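You operate a simulated robot arm through the tools that you are given. There is no shell and no other tool. Be economical: measure what you need, move in short steps, check, and stop when the job is done.

You are at the controls of a simulated robot arm. One attempt, no reset.

Task
Fetch the red saddle and set it on top of the red sheet.

It is judged by the outcome, as a careful person would: the job done as asked, and still so three seconds after it is handed in. It fails if anything else is knocked over, pushed out of place, dropped, spilled or broken. Flat cloth is picked up by pressing the open fingertips on it (5 to 10 N) and closing them slowly along it; thin cloth reads only 2 to 8 mm in the jaws.

Robot
A 6-joint arm with a two-finger parallel gripper, fixed in place. Base frame: the origin is at the foot of the arm, x ahead of it, y to its left, z up; the work surface is at about z = 0. Readings come in mm, rad, newtons and seconds.
With the tool pointing down near the work surface it reaches from about 140 to 580 mm from the base axis. Its first joint turns from -1.152 to 1.152 rad. Payload 2.1 kg.
The tool frame sits at the grasp point between the pads (the TCP): z along the fingers, y along the line on which they close. The tips reach 30 mm beyond it. The gripper opens to 94 mm. The fingers are 28 mm wide and 10 mm thick; the gripper's body (50 by 96 mm) begins 55 mm behind the TCP.
Orientation is told as [roll, pitch, yaw] about the base's x, y, z axes, in that order, counted from this pose: with the fingers straight down and closing along the base's y, the tool's x points along the base's -x, its y along +y and its z along -z.

Tools
- The arm moves only by the tool jog_arm. Its argument "targets" is a list that holds one entry, the list of rows, each a list of 7 numbers: the shift along the tool's x, y, z in units of 50 mm (1.0 is 50 mm), then the turn, a rotation vector about the tool's x, y, z in units of 5 degrees (1.0 is 5 degrees), then the gripper command, from -1 (fully open) to 1 (shut), values between in proportion. In form: [[[tx, ty, tz, rx, ry, rz, hand], ...]]. A call has 1 to 12 rows; each row shifts and turns the commanded pose from where the row before left it, along the tool's axes as they then stand. A call with a number of a shift or a turn outside -1 to 1 is refused whole. Rows are played at 5 a second. More than 50 mm and 0.15 rad between two rows, or a gripper value outside its range, and nothing of the call is played. Where a pose cannot be reached the arm comes as near as it can. A force on the tool above 40 N (or 10 N above the force at the start of the call, whichever is more), or a blocked arm, ends the call early, and 0.2 s more pass. Each finger travels about 72 mm/s and halts on what it meets, pressing with about 23 N; the grip force reading is that of the motor and also rises with nothing between the fingers. The clock runs only during rows and for 0.2 s after the last one: add rows that do not move to give the fingers time. The reply holds the time, the measured pose of the TCP, the force on the tool along the base axes, the opening and the grip force, in the units named above and with some noise, and new pictures: "show" is both (left out), scene, wrist or none.
- Cameras (640 x 400 px; columns grow to the right, rows downward): "scene" is fixed at [46, -361.2, 490.9]; the picture's right is [0.86, -0.51, 0.00], its down [-0.25, -0.43, -0.87] and it looks along [0.44, 0.75, -0.50] (base axes); focal length 351 px, centre (320, 200). "wrist" rides on the gripper at [76, 14, -102] in the tool frame; the picture's right is [-0.18, 0.98, 0.00], its down [-0.75, -0.14, -0.64] and it looks along [-0.63, -0.12, 0.77] (tool axes); focal length 243 px, centre (320, 200). There is no depth. A picture from a camera that has moved, and an enlarged one, comes with that camera's place and axes in the base frame and with its lens.
- inspect(camera, box): a new picture of the part [left, top, right, bottom] of that camera's present view, enlarged. The clock stands still meanwhile.
- hand_in(): hands the job in; it is judged then, once.

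Work in short steps. Places have to be worked out from the pictures, the camera data and where the tool is seen: move nearer, look again, correct. Check each grasp and each placing, and mend what went wrong. You have 90 turns and 170 pictures in all, those below and enlarged ones among them. Open the gripper and draw the arm clear of the work before you hand the job in, unless the task says otherwise; then end with one line.

The tools are called after ">>>" as name(argument=value, ...) on one line, values as JSON. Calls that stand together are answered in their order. jog_arm: Moves the arm, as the interface text tells. Its arguments: {"type":"object","properties":{"targets":{"type":"array","items":{"type":"array","items":{"type":"array","items":{"type":"number"}}}},"show":{"type":"string","enum":["both","scene","wrist","none"]}},"required":["targets"]} The other tools are called the same way: inspect (camera, box) takes an enlarged picture of a part of a camera's view; hand_in () hands the job in.

At the start:

```text
time_s: 0.0
position: [271.9, 214.7, 300.2]
tcp_rot: [0.003, 0.0, 0.001]
wrist_force: [0.2, 0.7, 0.6]
finger_gap: 94.1
grasp_force: 0.0
```

scene: 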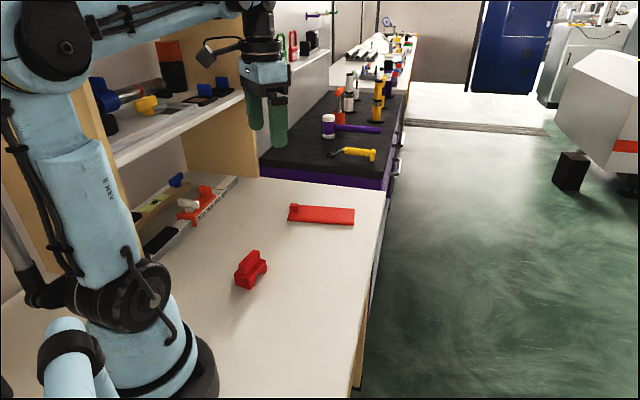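
wrist: 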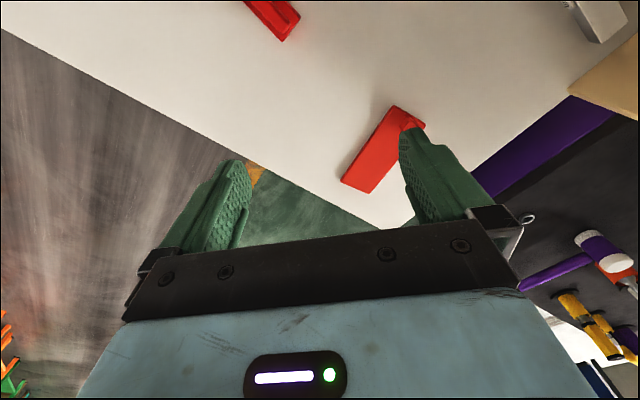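

Looking closer at the two red objects to locate them.

>>> inspect(camera="scene", box=[210, 180, 370, 300])

>>> inspect(camera="wrist", box=[220, 0, 460, 200])

```text
3.33 times, centred on (290, 240) of scene
camera zoom: at [46.0, -361.2, 490.9], right [0.86, -0.51, 0.0], down [-0.25, -0.43, -0.87], along [0.44, 0.75, -0.5], focal length 1169 px, centre (420, 67)
```

zoom: 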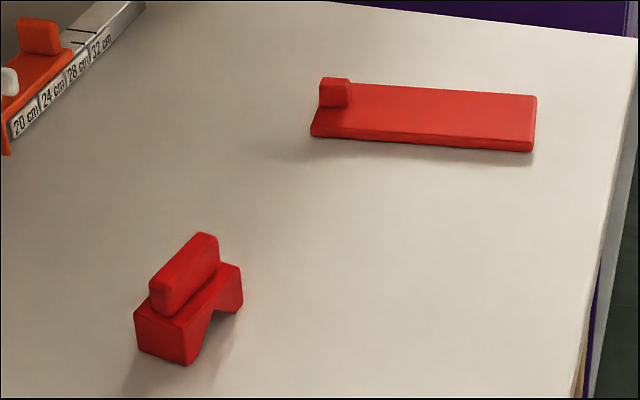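

```text
2.00 times, centred on (340, 100) of wrist
camera zoom: at [198.3, 230.5, 400.4], right [0.18, 0.98, 0.0], down [0.75, -0.14, 0.64], along [0.63, -0.12, -0.77], focal length 485 px, centre (280, 400)
```

zoom: 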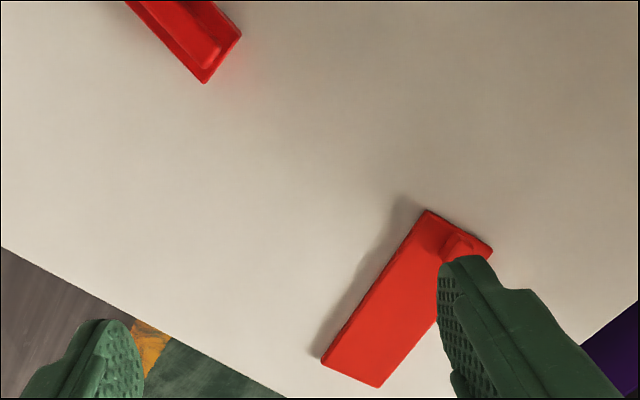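

The saddle is centred near (198,172), with its long axis about 33° from +x. The sheet is a plate centred near (440,300), with a knob at its near-left end. I'll move above the saddle and line up the yaw.

>>> jog_arm(targets=[[[0.5, -0.29, 0.67, 0, 0, 0, -1], [0.5, -0.29, 0.67, 0, 0, 0, -1], [0.48, -0.28, 0.66, 0, 0, 0, -1], [0, 0, 0, 0, 0, -1, -1], [0, 0, 0, 0, 0, -1, -1], [0, 0, 0, 0, 0, -1, -1], [0, 0, 0, 0, 0, -1, -1], [0, 0, 0, 0, 0, -1, -1], [0, 0, 0, 0, 0, -1, -1], [0, 0, 0, 0, 0, -0.7, -1], [0, 0, 0, 0, 0, 0, -1]]])

```text
time_s: 2.4
position: [199.6, 171.1, 198.3]
tcp_rot: [0.001, -0.003, 0.587]
wrist_force: [-0.4, -0.6, 0.2]
finger_gap: 93.9
grasp_force: 0.1
camera wrist: at [129.1, 142.9, 299.8], right [-0.39, 0.92, 0.0], down [0.71, 0.3, 0.64], along [0.59, 0.25, -0.77], focal length 243 px, centre (320, 200)
```

scene: 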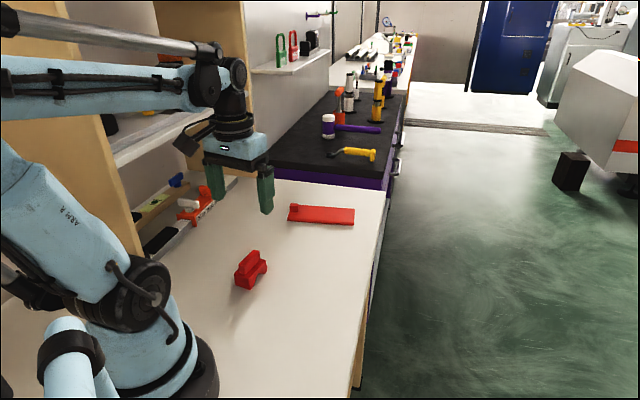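
wrist: 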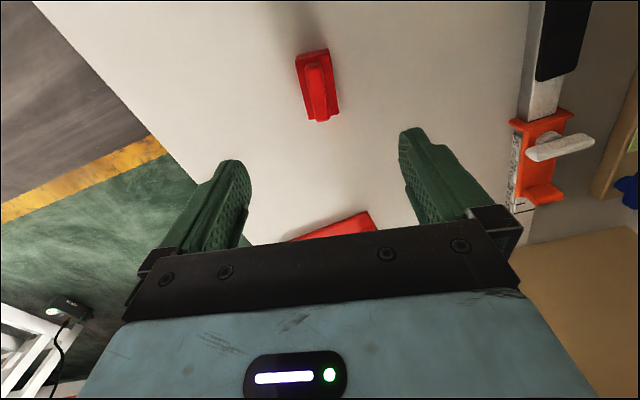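

>>> inspect(camera="wrist", box=[270, 30, 366, 140])

>>> inspect(camera="scene", box=[220, 235, 284, 299])

```text
3.64 times, centred on (318, 85) of wrist
camera zoom: at [129.1, 142.9, 299.8], right [-0.39, 0.92, 0.0], down [0.71, 0.3, 0.64], along [0.59, 0.25, -0.77], focal length 882 px, centre (327, 618)
```

zoom: 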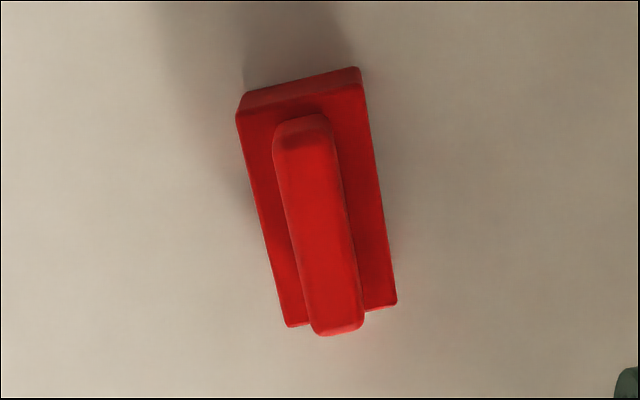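

```text
6.25 times, centred on (252, 267) of scene
camera zoom: at [46.0, -361.2, 490.9], right [0.86, -0.51, 0.0], down [-0.25, -0.43, -0.87], along [0.44, 0.75, -0.5], focal length 2191 px, centre (745, -219)
```

zoom: 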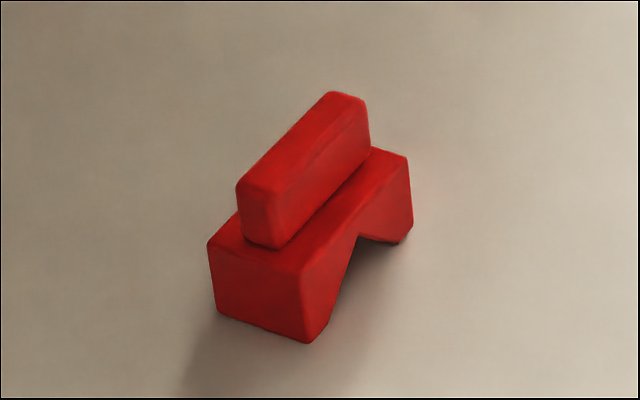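

The refined centre is (198,171) with the axis at 34.8°. The body is about 60x34.5x26 mm, with a ridge up to about 44 mm. I'll descend so the tips straddle the body at z≈10.

>>> jog_arm(targets=[[[0.03, 0.01, 0.8, 0, 0, -0.24, -1], [0, 0, 0.8, 0, 0, 0, -1], [0, 0, 0.5, 0, 0, 0, -1], [0, 0, 0, 0, 0, 0, -1]]])

```text
time_s: 3.4
position: [199.0, 170.6, 93.7]
tcp_rot: [0.002, 0.0, 0.605]
wrist_force: [0.5, -0.2, -1.4]
finger_gap: 94.1
grasp_force: 0.0
camera wrist: at [129.6, 141.9, 195.2], right [-0.41, 0.91, 0.0], down [0.7, 0.31, 0.64], along [0.59, 0.26, -0.77], focal length 243 px, centre (320, 200)
```

scene: 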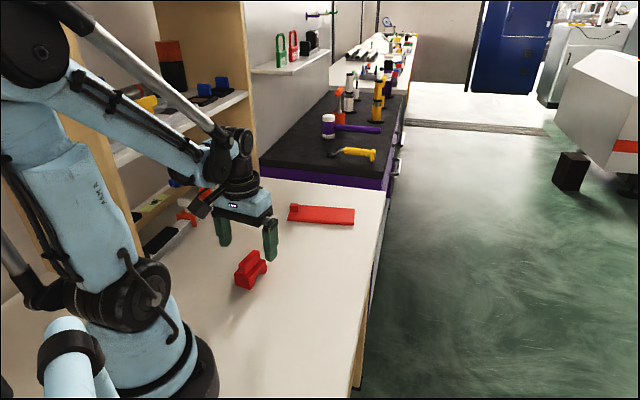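
wrist: 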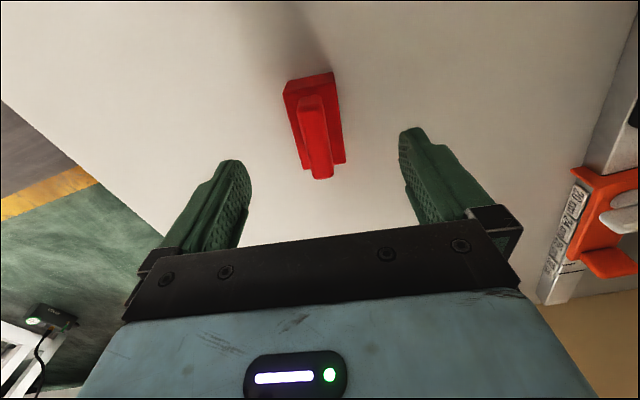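

The geometry is consistent, so I'll go down to TCP z≈40.

>>> jog_arm(targets=[[[0.01, 0, 0.55, 0, 0, 0, -1], [0, 0, 0.52, 0, 0, 0, -1], [0, 0, 0, 0, 0, 0, -1]]])

```text
time_s: 4.2
position: [199.1, 171.7, 40.5]
tcp_rot: [0.001, -0.003, 0.605]
wrist_force: [-0.4, -0.1, 0.0]
finger_gap: 94.0
grasp_force: 0.0
camera wrist: at [128.9, 141.3, 142.2], right [-0.41, 0.91, 0.0], down [0.7, 0.31, 0.64], along [0.59, 0.26, -0.77], focal length 243 px, centre (320, 200)
```

scene: 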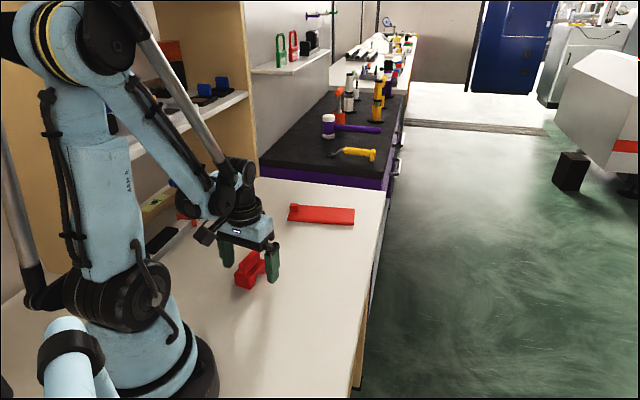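
wrist: 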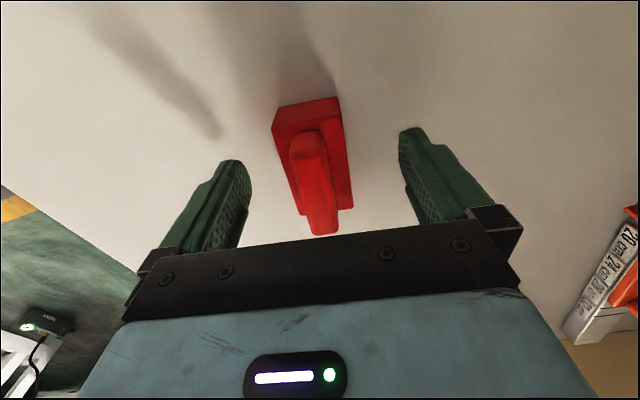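

The fingers straddle the saddle, so I'll close.

>>> jog_arm(targets=[[[0, 0, 0, 0, 0, 0, -0.3], [0, 0, 0, 0, 0, 0, 0.1], [0, 0, 0, 0, 0, 0, 0.4], [0, 0, 0, 0, 0, 0, 0.6], [0, 0, 0, 0, 0, 0, 1], [0, 0, 0, 0, 0, 0, 1]]])

```text
time_s: 5.6
position: [198.8, 172.9, 42.3]
tcp_rot: [0.001, -0.003, 0.607]
wrist_force: [0.7, 0.1, -0.9]
finger_gap: 35.3
grasp_force: 23.4
camera wrist: at [128.9, 141.3, 142.4], right [-0.41, 0.91, 0.0], down [0.7, 0.31, 0.64], along [0.59, 0.26, -0.77], focal length 243 px, centre (320, 200)
```

scene: 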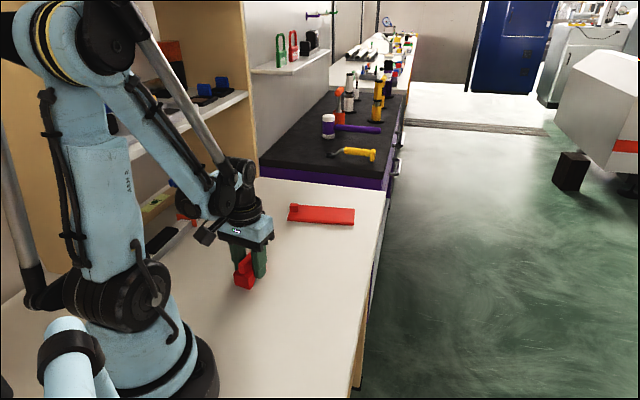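
wrist: 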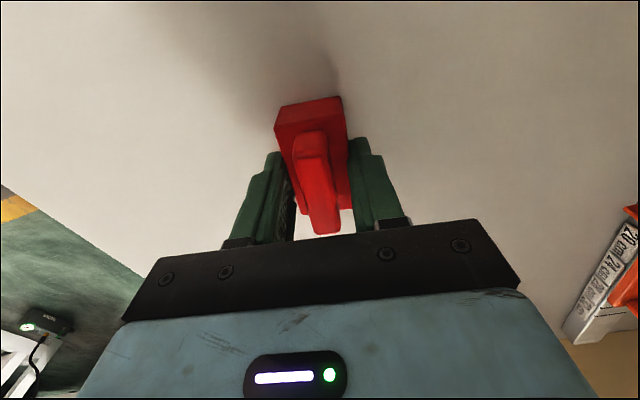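

The saddle is gripped at 35 mm, so I'll lift straight up.

>>> jog_arm(targets=[[[0, 0, -0.4, 0, 0, 0, 1], [0, 0, -0.7, 0, 0, 0, 1], [0, 0, -0.7, 0, 0, 0, 1], [0, 0, 0, 0, 0, 0, 1]]])

```text
time_s: 6.6
position: [196.7, 170.8, 130.5]
tcp_rot: [0.002, -0.003, 0.606]
wrist_force: [0.0, 0.4, -0.9]
finger_gap: 35.5
grasp_force: 23.3
camera wrist: at [127.9, 140.4, 231.9], right [-0.41, 0.91, 0.0], down [0.7, 0.31, 0.64], along [0.59, 0.26, -0.77], focal length 243 px, centre (320, 200)
```

scene: 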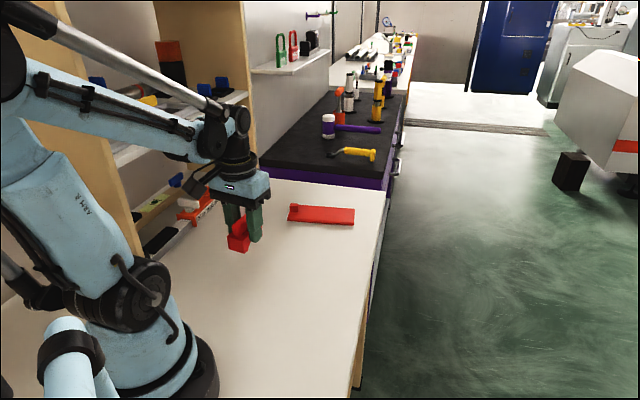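
wrist: 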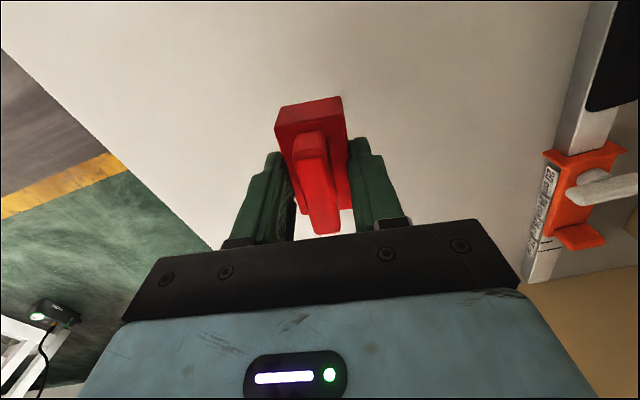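

The lift is clean. I'll rotate the yaw about −73° to line the saddle up with the sheet's long axis.

>>> jog_arm(targets=[[[0, 0, 0, 0, 0, 1, 1], [0, 0, 0, 0, 0, 1, 1], [0, 0, 0, 0, 0, 1, 1], [0, 0, 0, 0, 0, 1, 1], [0, 0, 0, 0, 0, 1, 1], [0, 0, 0, 0, 0, 1, 1], [0, 0, 0, 0, 0, 1, 1], [0, 0, 0, 0, 0, 1, 1], [0, 0, 0, 0, 0, 1, 1], [0, 0, 0, 0, 0, 1, 1], [0, 0, 0, 0, 0, 1, 1], [0, 0, 0, 0, 0, 1, 1]]], show="none")

>>> jog_arm(targets=[[[0, 0, 0, 0, 0, 1, 1], [0, 0, 0, 0, 0, 1, 1], [0, 0, 0, 0, 0, 0.7, 1], [0, 0, 0, 0, 0, 0, 1]]], show="both")

```text
time_s: 9.2
position: [198.5, 172.9, 130.4]
tcp_rot: [0.003, 0.002, -0.442]
wrist_force: [0.2, -0.2, 0.1]
finger_gap: 35.5
grasp_force: 23.4
```

```text
time_s: 10.2
position: [196.9, 171.8, 130.5]
tcp_rot: [0.002, 0.0, -0.678]
wrist_force: [-0.6, -0.1, -1.3]
finger_gap: 35.4
grasp_force: 22.5
camera wrist: at [148.0, 231.9, 231.8], right [0.76, 0.65, 0.0], down [0.5, -0.58, 0.64], along [0.42, -0.49, -0.77], focal length 243 px, centre (320, 200)
```

scene: 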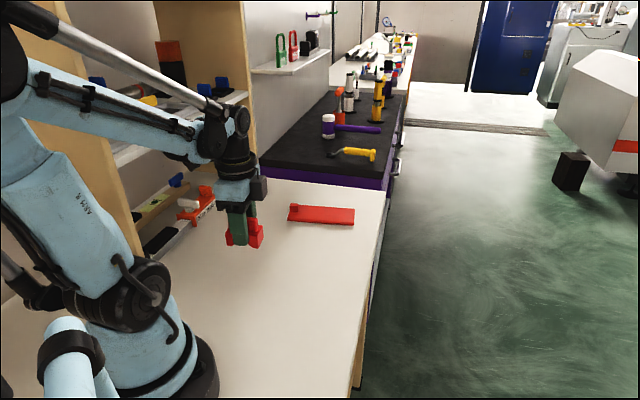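
wrist: 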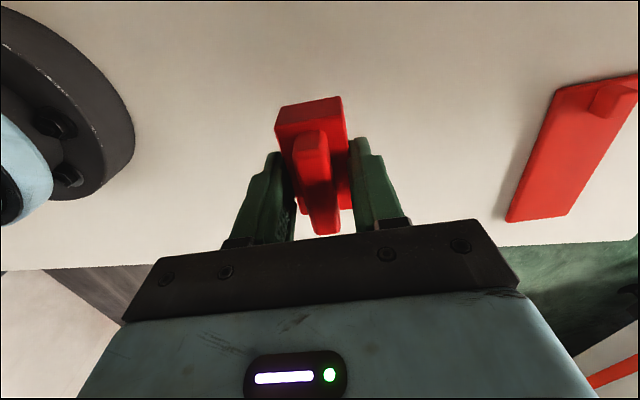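

I'll carry it toward the sheet at the same height, first about 60% of the way.

>>> jog_arm(targets=[[[-0.348, 0.716, 0, 0, 0, 0, 1], [-0.348, 0.716, 0, 0, 0, 0, 1], [-0.348, 0.716, 0, 0, 0, 0, 1], [-0.348, 0.716, 0, 0, 0, 0, 1], [0, 0, 0, 0, 0, 0, 1]]])

```text
time_s: 11.4
position: [345.1, 238.9, 131.1]
tcp_rot: [0.001, 0.001, -0.678]
wrist_force: [0.5, 0.2, 0.5]
finger_gap: 35.6
grasp_force: 22.7
camera wrist: at [294.4, 299.5, 232.0], right [0.76, 0.65, 0.0], down [0.5, -0.58, 0.64], along [0.42, -0.49, -0.77], focal length 243 px, centre (320, 200)
```

scene: 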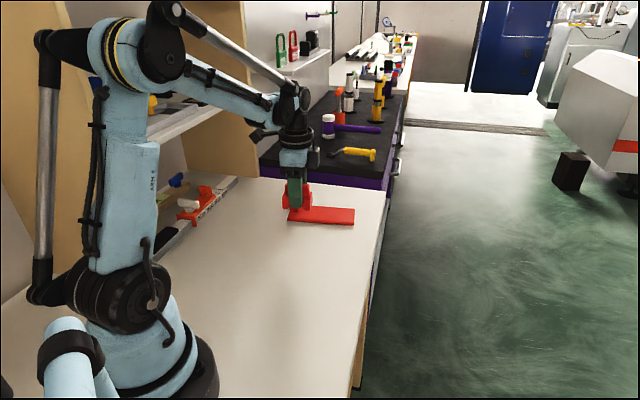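
wrist: 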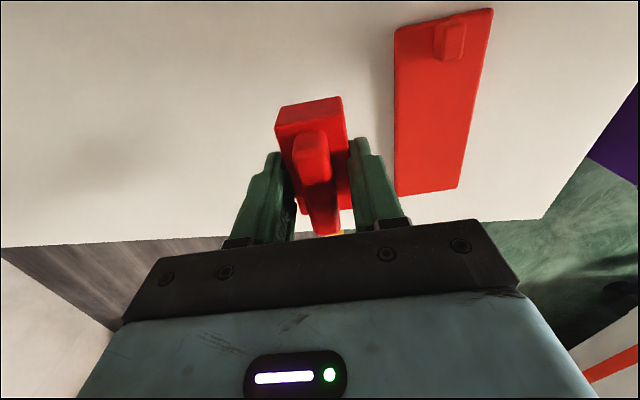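

The refined sheet centre is (439,298), and the free area beyond the knob is centred near (451,288). I'll move above that.

>>> jog_arm(targets=[[[-0.34, 0.7, 0, 0, 0, 0, 1], [-0.34, 0.7, 0, 0, 0, 0, 1], [-0.34, 0.69, 0, 0, 0, 0, 1], [0, 0, 0.5, 0, 0, 0, 1], [0, 0, 0, 0, 0, 0, 1]]])

```text
time_s: 12.6
position: [445.8, 290.5, 107.1]
tcp_rot: [0.003, -0.001, -0.677]
wrist_force: [-0.3, 0.5, 0.0]
finger_gap: 35.4
grasp_force: 22.9
camera wrist: at [397.4, 350.1, 207.9], right [0.76, 0.65, 0.0], down [0.5, -0.58, 0.64], along [0.42, -0.49, -0.77], focal length 243 px, centre (320, 200)
```

scene: 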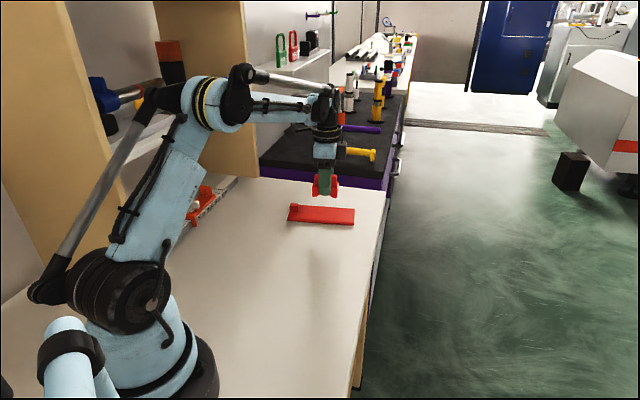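
wrist: 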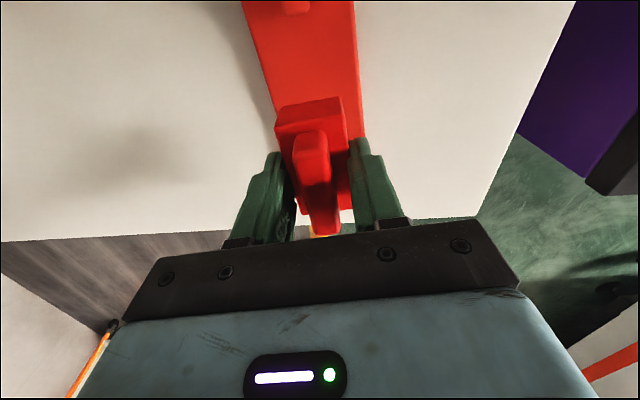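

The saddle is over the sheet and lined up. I'll lower to about 10 mm above the sheet.

>>> jog_arm(targets=[[[-0.08, 0, 0.4, 0, 0, 0, 1], [0, 0, 0.4, 0, 0, 0, 1], [0, 0, 0.14, 0, 0, 0, 1], [0, 0, 0, 0, 0, 0, 1]]])

>>> inspect(camera="scene", box=[270, 160, 370, 240])

>>> inspect(camera="wrist", box=[220, 60, 420, 250])

```text
time_s: 13.6
position: [449.5, 287.2, 59.6]
tcp_rot: [0.001, -0.002, -0.677]
wrist_force: [0.4, 0.5, -0.1]
finger_gap: 35.3
grasp_force: 22.9
camera wrist: at [399.7, 347.2, 160.0], right [0.76, 0.65, 0.0], down [0.5, -0.58, 0.64], along [0.42, -0.49, -0.77], focal length 243 px, centre (320, 200)
```

scene: 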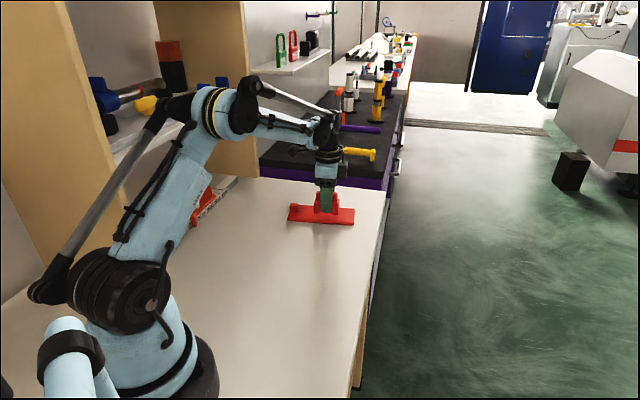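
wrist: 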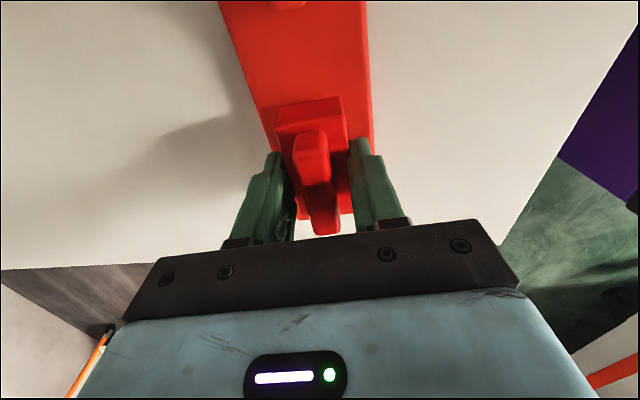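

```text
5.00 times, centred on (320, 200) of scene
camera zoom: at [46.0, -361.2, 490.9], right [0.86, -0.51, 0.0], down [-0.25, -0.43, -0.87], along [0.44, 0.75, -0.5], focal length 1753 px, centre (320, 200)
```

zoom: 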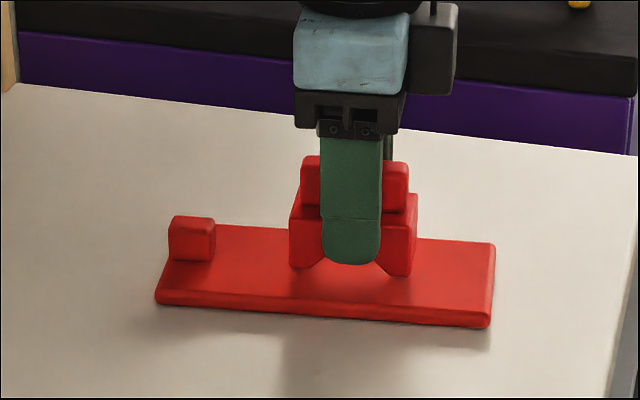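

```text
2.11 times, centred on (320, 155) of wrist
camera zoom: at [399.7, 347.2, 160.0], right [0.76, 0.65, 0.0], down [0.5, -0.58, 0.64], along [0.42, -0.49, -0.77], focal length 511 px, centre (320, 295)
```

zoom: 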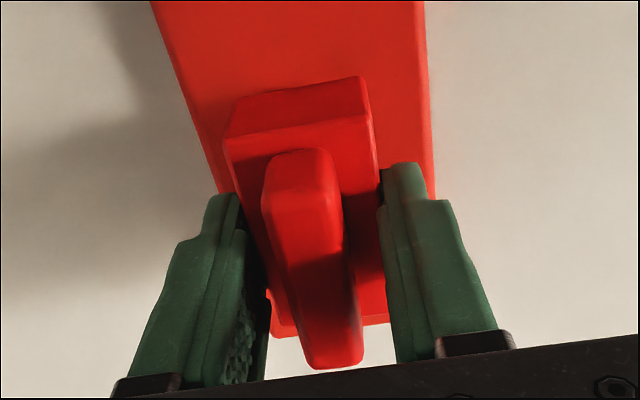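

The alignment looks good and the gap is about 8–10 mm. I'll lower in small steps while watching the force.

>>> jog_arm(targets=[[[0, 0, 0.06, 0, 0, 0, 1], [0, 0, 0.05, 0, 0, 0, 1], [0, 0, 0, 0, 0, 0, 1]]], show="none")

>>> inspect(camera="scene", box=[270, 160, 370, 240])

```text
time_s: 14.4
position: [449.9, 287.2, 53.3]
tcp_rot: [0.004, -0.001, -0.678]
wrist_force: [0.2, -0.1, -0.9]
finger_gap: 35.2
grasp_force: 23.1
```

```text
5.00 times, centred on (320, 200) of scene
camera zoom: at [46.0, -361.2, 490.9], right [0.86, -0.51, 0.0], down [-0.25, -0.43, -0.87], along [0.44, 0.75, -0.5], focal length 1753 px, centre (320, 200)
```

zoom: 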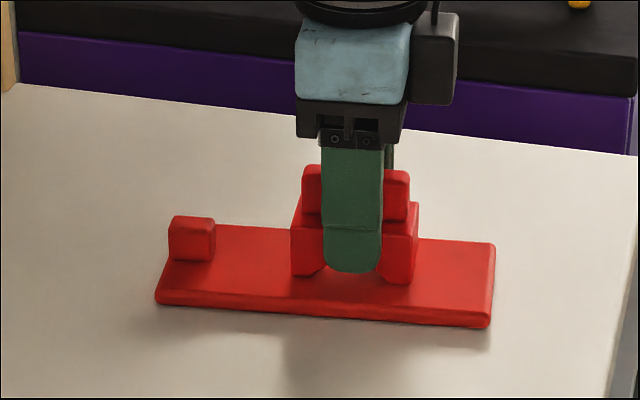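

No contact yet, with an estimated 5–7 mm left. I'll keep lowering.

>>> jog_arm(targets=[[[0, 0, 0.04, 0, 0, 0, 1], [0, 0, 0.04, 0, 0, 0, 1], [0, 0, 0, 0, 0, 0, 1]]], show="none")

>>> inspect(camera="scene", box=[290, 180, 360, 236])

```text
time_s: 15.2
position: [449.8, 286.6, 50.5]
tcp_rot: [0.003, 0.002, -0.677]
wrist_force: [-0.8, 2.4, 17.4]
finger_gap: 35.2
grasp_force: 22.9
```

```text
7.14 times, centred on (325, 208) of scene
camera zoom: at [45.9, -361.3, 490.9], right [0.86, -0.51, 0.0], down [-0.25, -0.43, -0.87], along [0.44, 0.75, -0.5], focal length 2504 px, centre (284, 143)
```

zoom: 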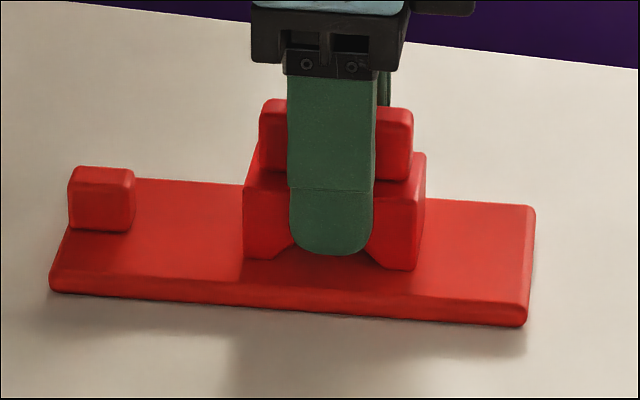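

Contact: 17 N, and the saddle rests on the sheet. I'll ease up 1 mm and open.

>>> jog_arm(targets=[[[0, 0, -0.025, 0, 0, 0, 1], [0, 0, 0, 0, 0, 0, 0.2], [0, 0, 0, 0, 0, 0, 0], [0, 0, 0, 0, 0, 0, -0.4], [0, 0, 0, 0, 0, 0, -0.6], [0, 0, 0, 0, 0, 0, -0.6]]])

```text
time_s: 16.6
position: [450.2, 287.6, 51.1]
tcp_rot: [0.002, 0.002, -0.676]
wrist_force: [-0.5, 0.2, -0.5]
finger_gap: 75.2
grasp_force: 0.0
camera wrist: at [400.6, 346.6, 152.4], right [0.76, 0.65, 0.0], down [0.5, -0.58, 0.64], along [0.42, -0.49, -0.77], focal length 243 px, centre (320, 200)
```

scene: 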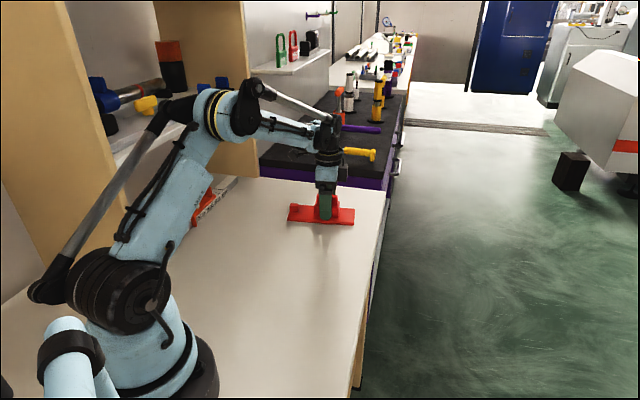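
wrist: 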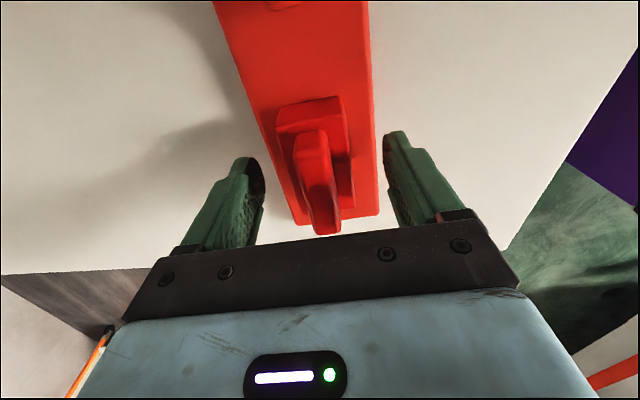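

The saddle is released and sits on the sheet. I'll raise straight up and then draw back.

>>> jog_arm(targets=[[[0, 0, -0.4, 0, 0, 0, -0.6], [0, 0, -0.7, 0, 0, 0, -0.6], [0, 0, -0.8, 0, 0, 0, -0.8], [0, 0, -0.8, 0, 0, 0, -1], [0.3, -0.7, 0, 0, 0, 0, -1], [0.3, -0.7, 0, 0, 0, 0, -1], [0.3, -0.7, 0, 0, 0, 0, -1], [0, 0, 0, 0, 0, 0, -1]]])

>>> inspect(camera="scene", box=[270, 160, 370, 240])

```text
time_s: 18.4
position: [349.7, 231.5, 184.4]
tcp_rot: [0.0, -0.001, -0.677]
wrist_force: [-0.1, 0.1, -0.5]
finger_gap: 94.0
grasp_force: 0.1
camera wrist: at [301.4, 292.1, 286.0], right [0.76, 0.65, 0.0], down [0.5, -0.58, 0.64], along [0.42, -0.49, -0.77], focal length 243 px, centre (320, 200)
```

scene: 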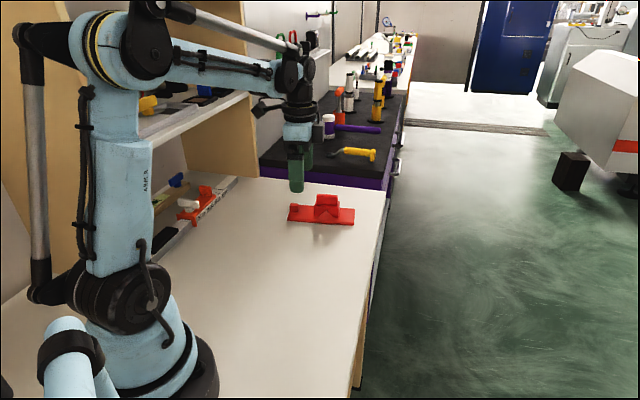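
wrist: 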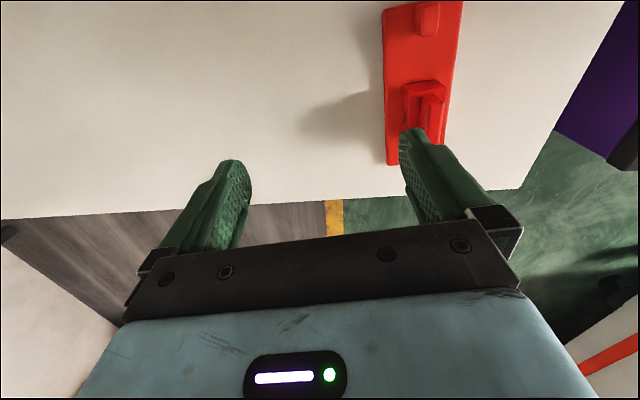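

```text
5.00 times, centred on (320, 200) of scene
camera zoom: at [46.0, -361.2, 490.9], right [0.86, -0.51, 0.0], down [-0.25, -0.43, -0.87], along [0.44, 0.75, -0.5], focal length 1753 px, centre (320, 200)
```

zoom: 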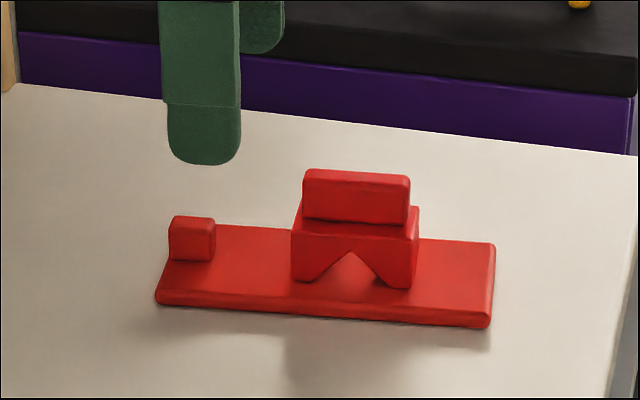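

The saddle rests fully on the sheet, the sheet hasn't moved, and the arm is clear, so I'm handing in.

>>> hand_in()

```text
The job is handed in.
```

The red saddle is sitting flat on top of the red sheet. The sheet did not move, nothing else was disturbed, and the gripper is open with the arm drawn clear.
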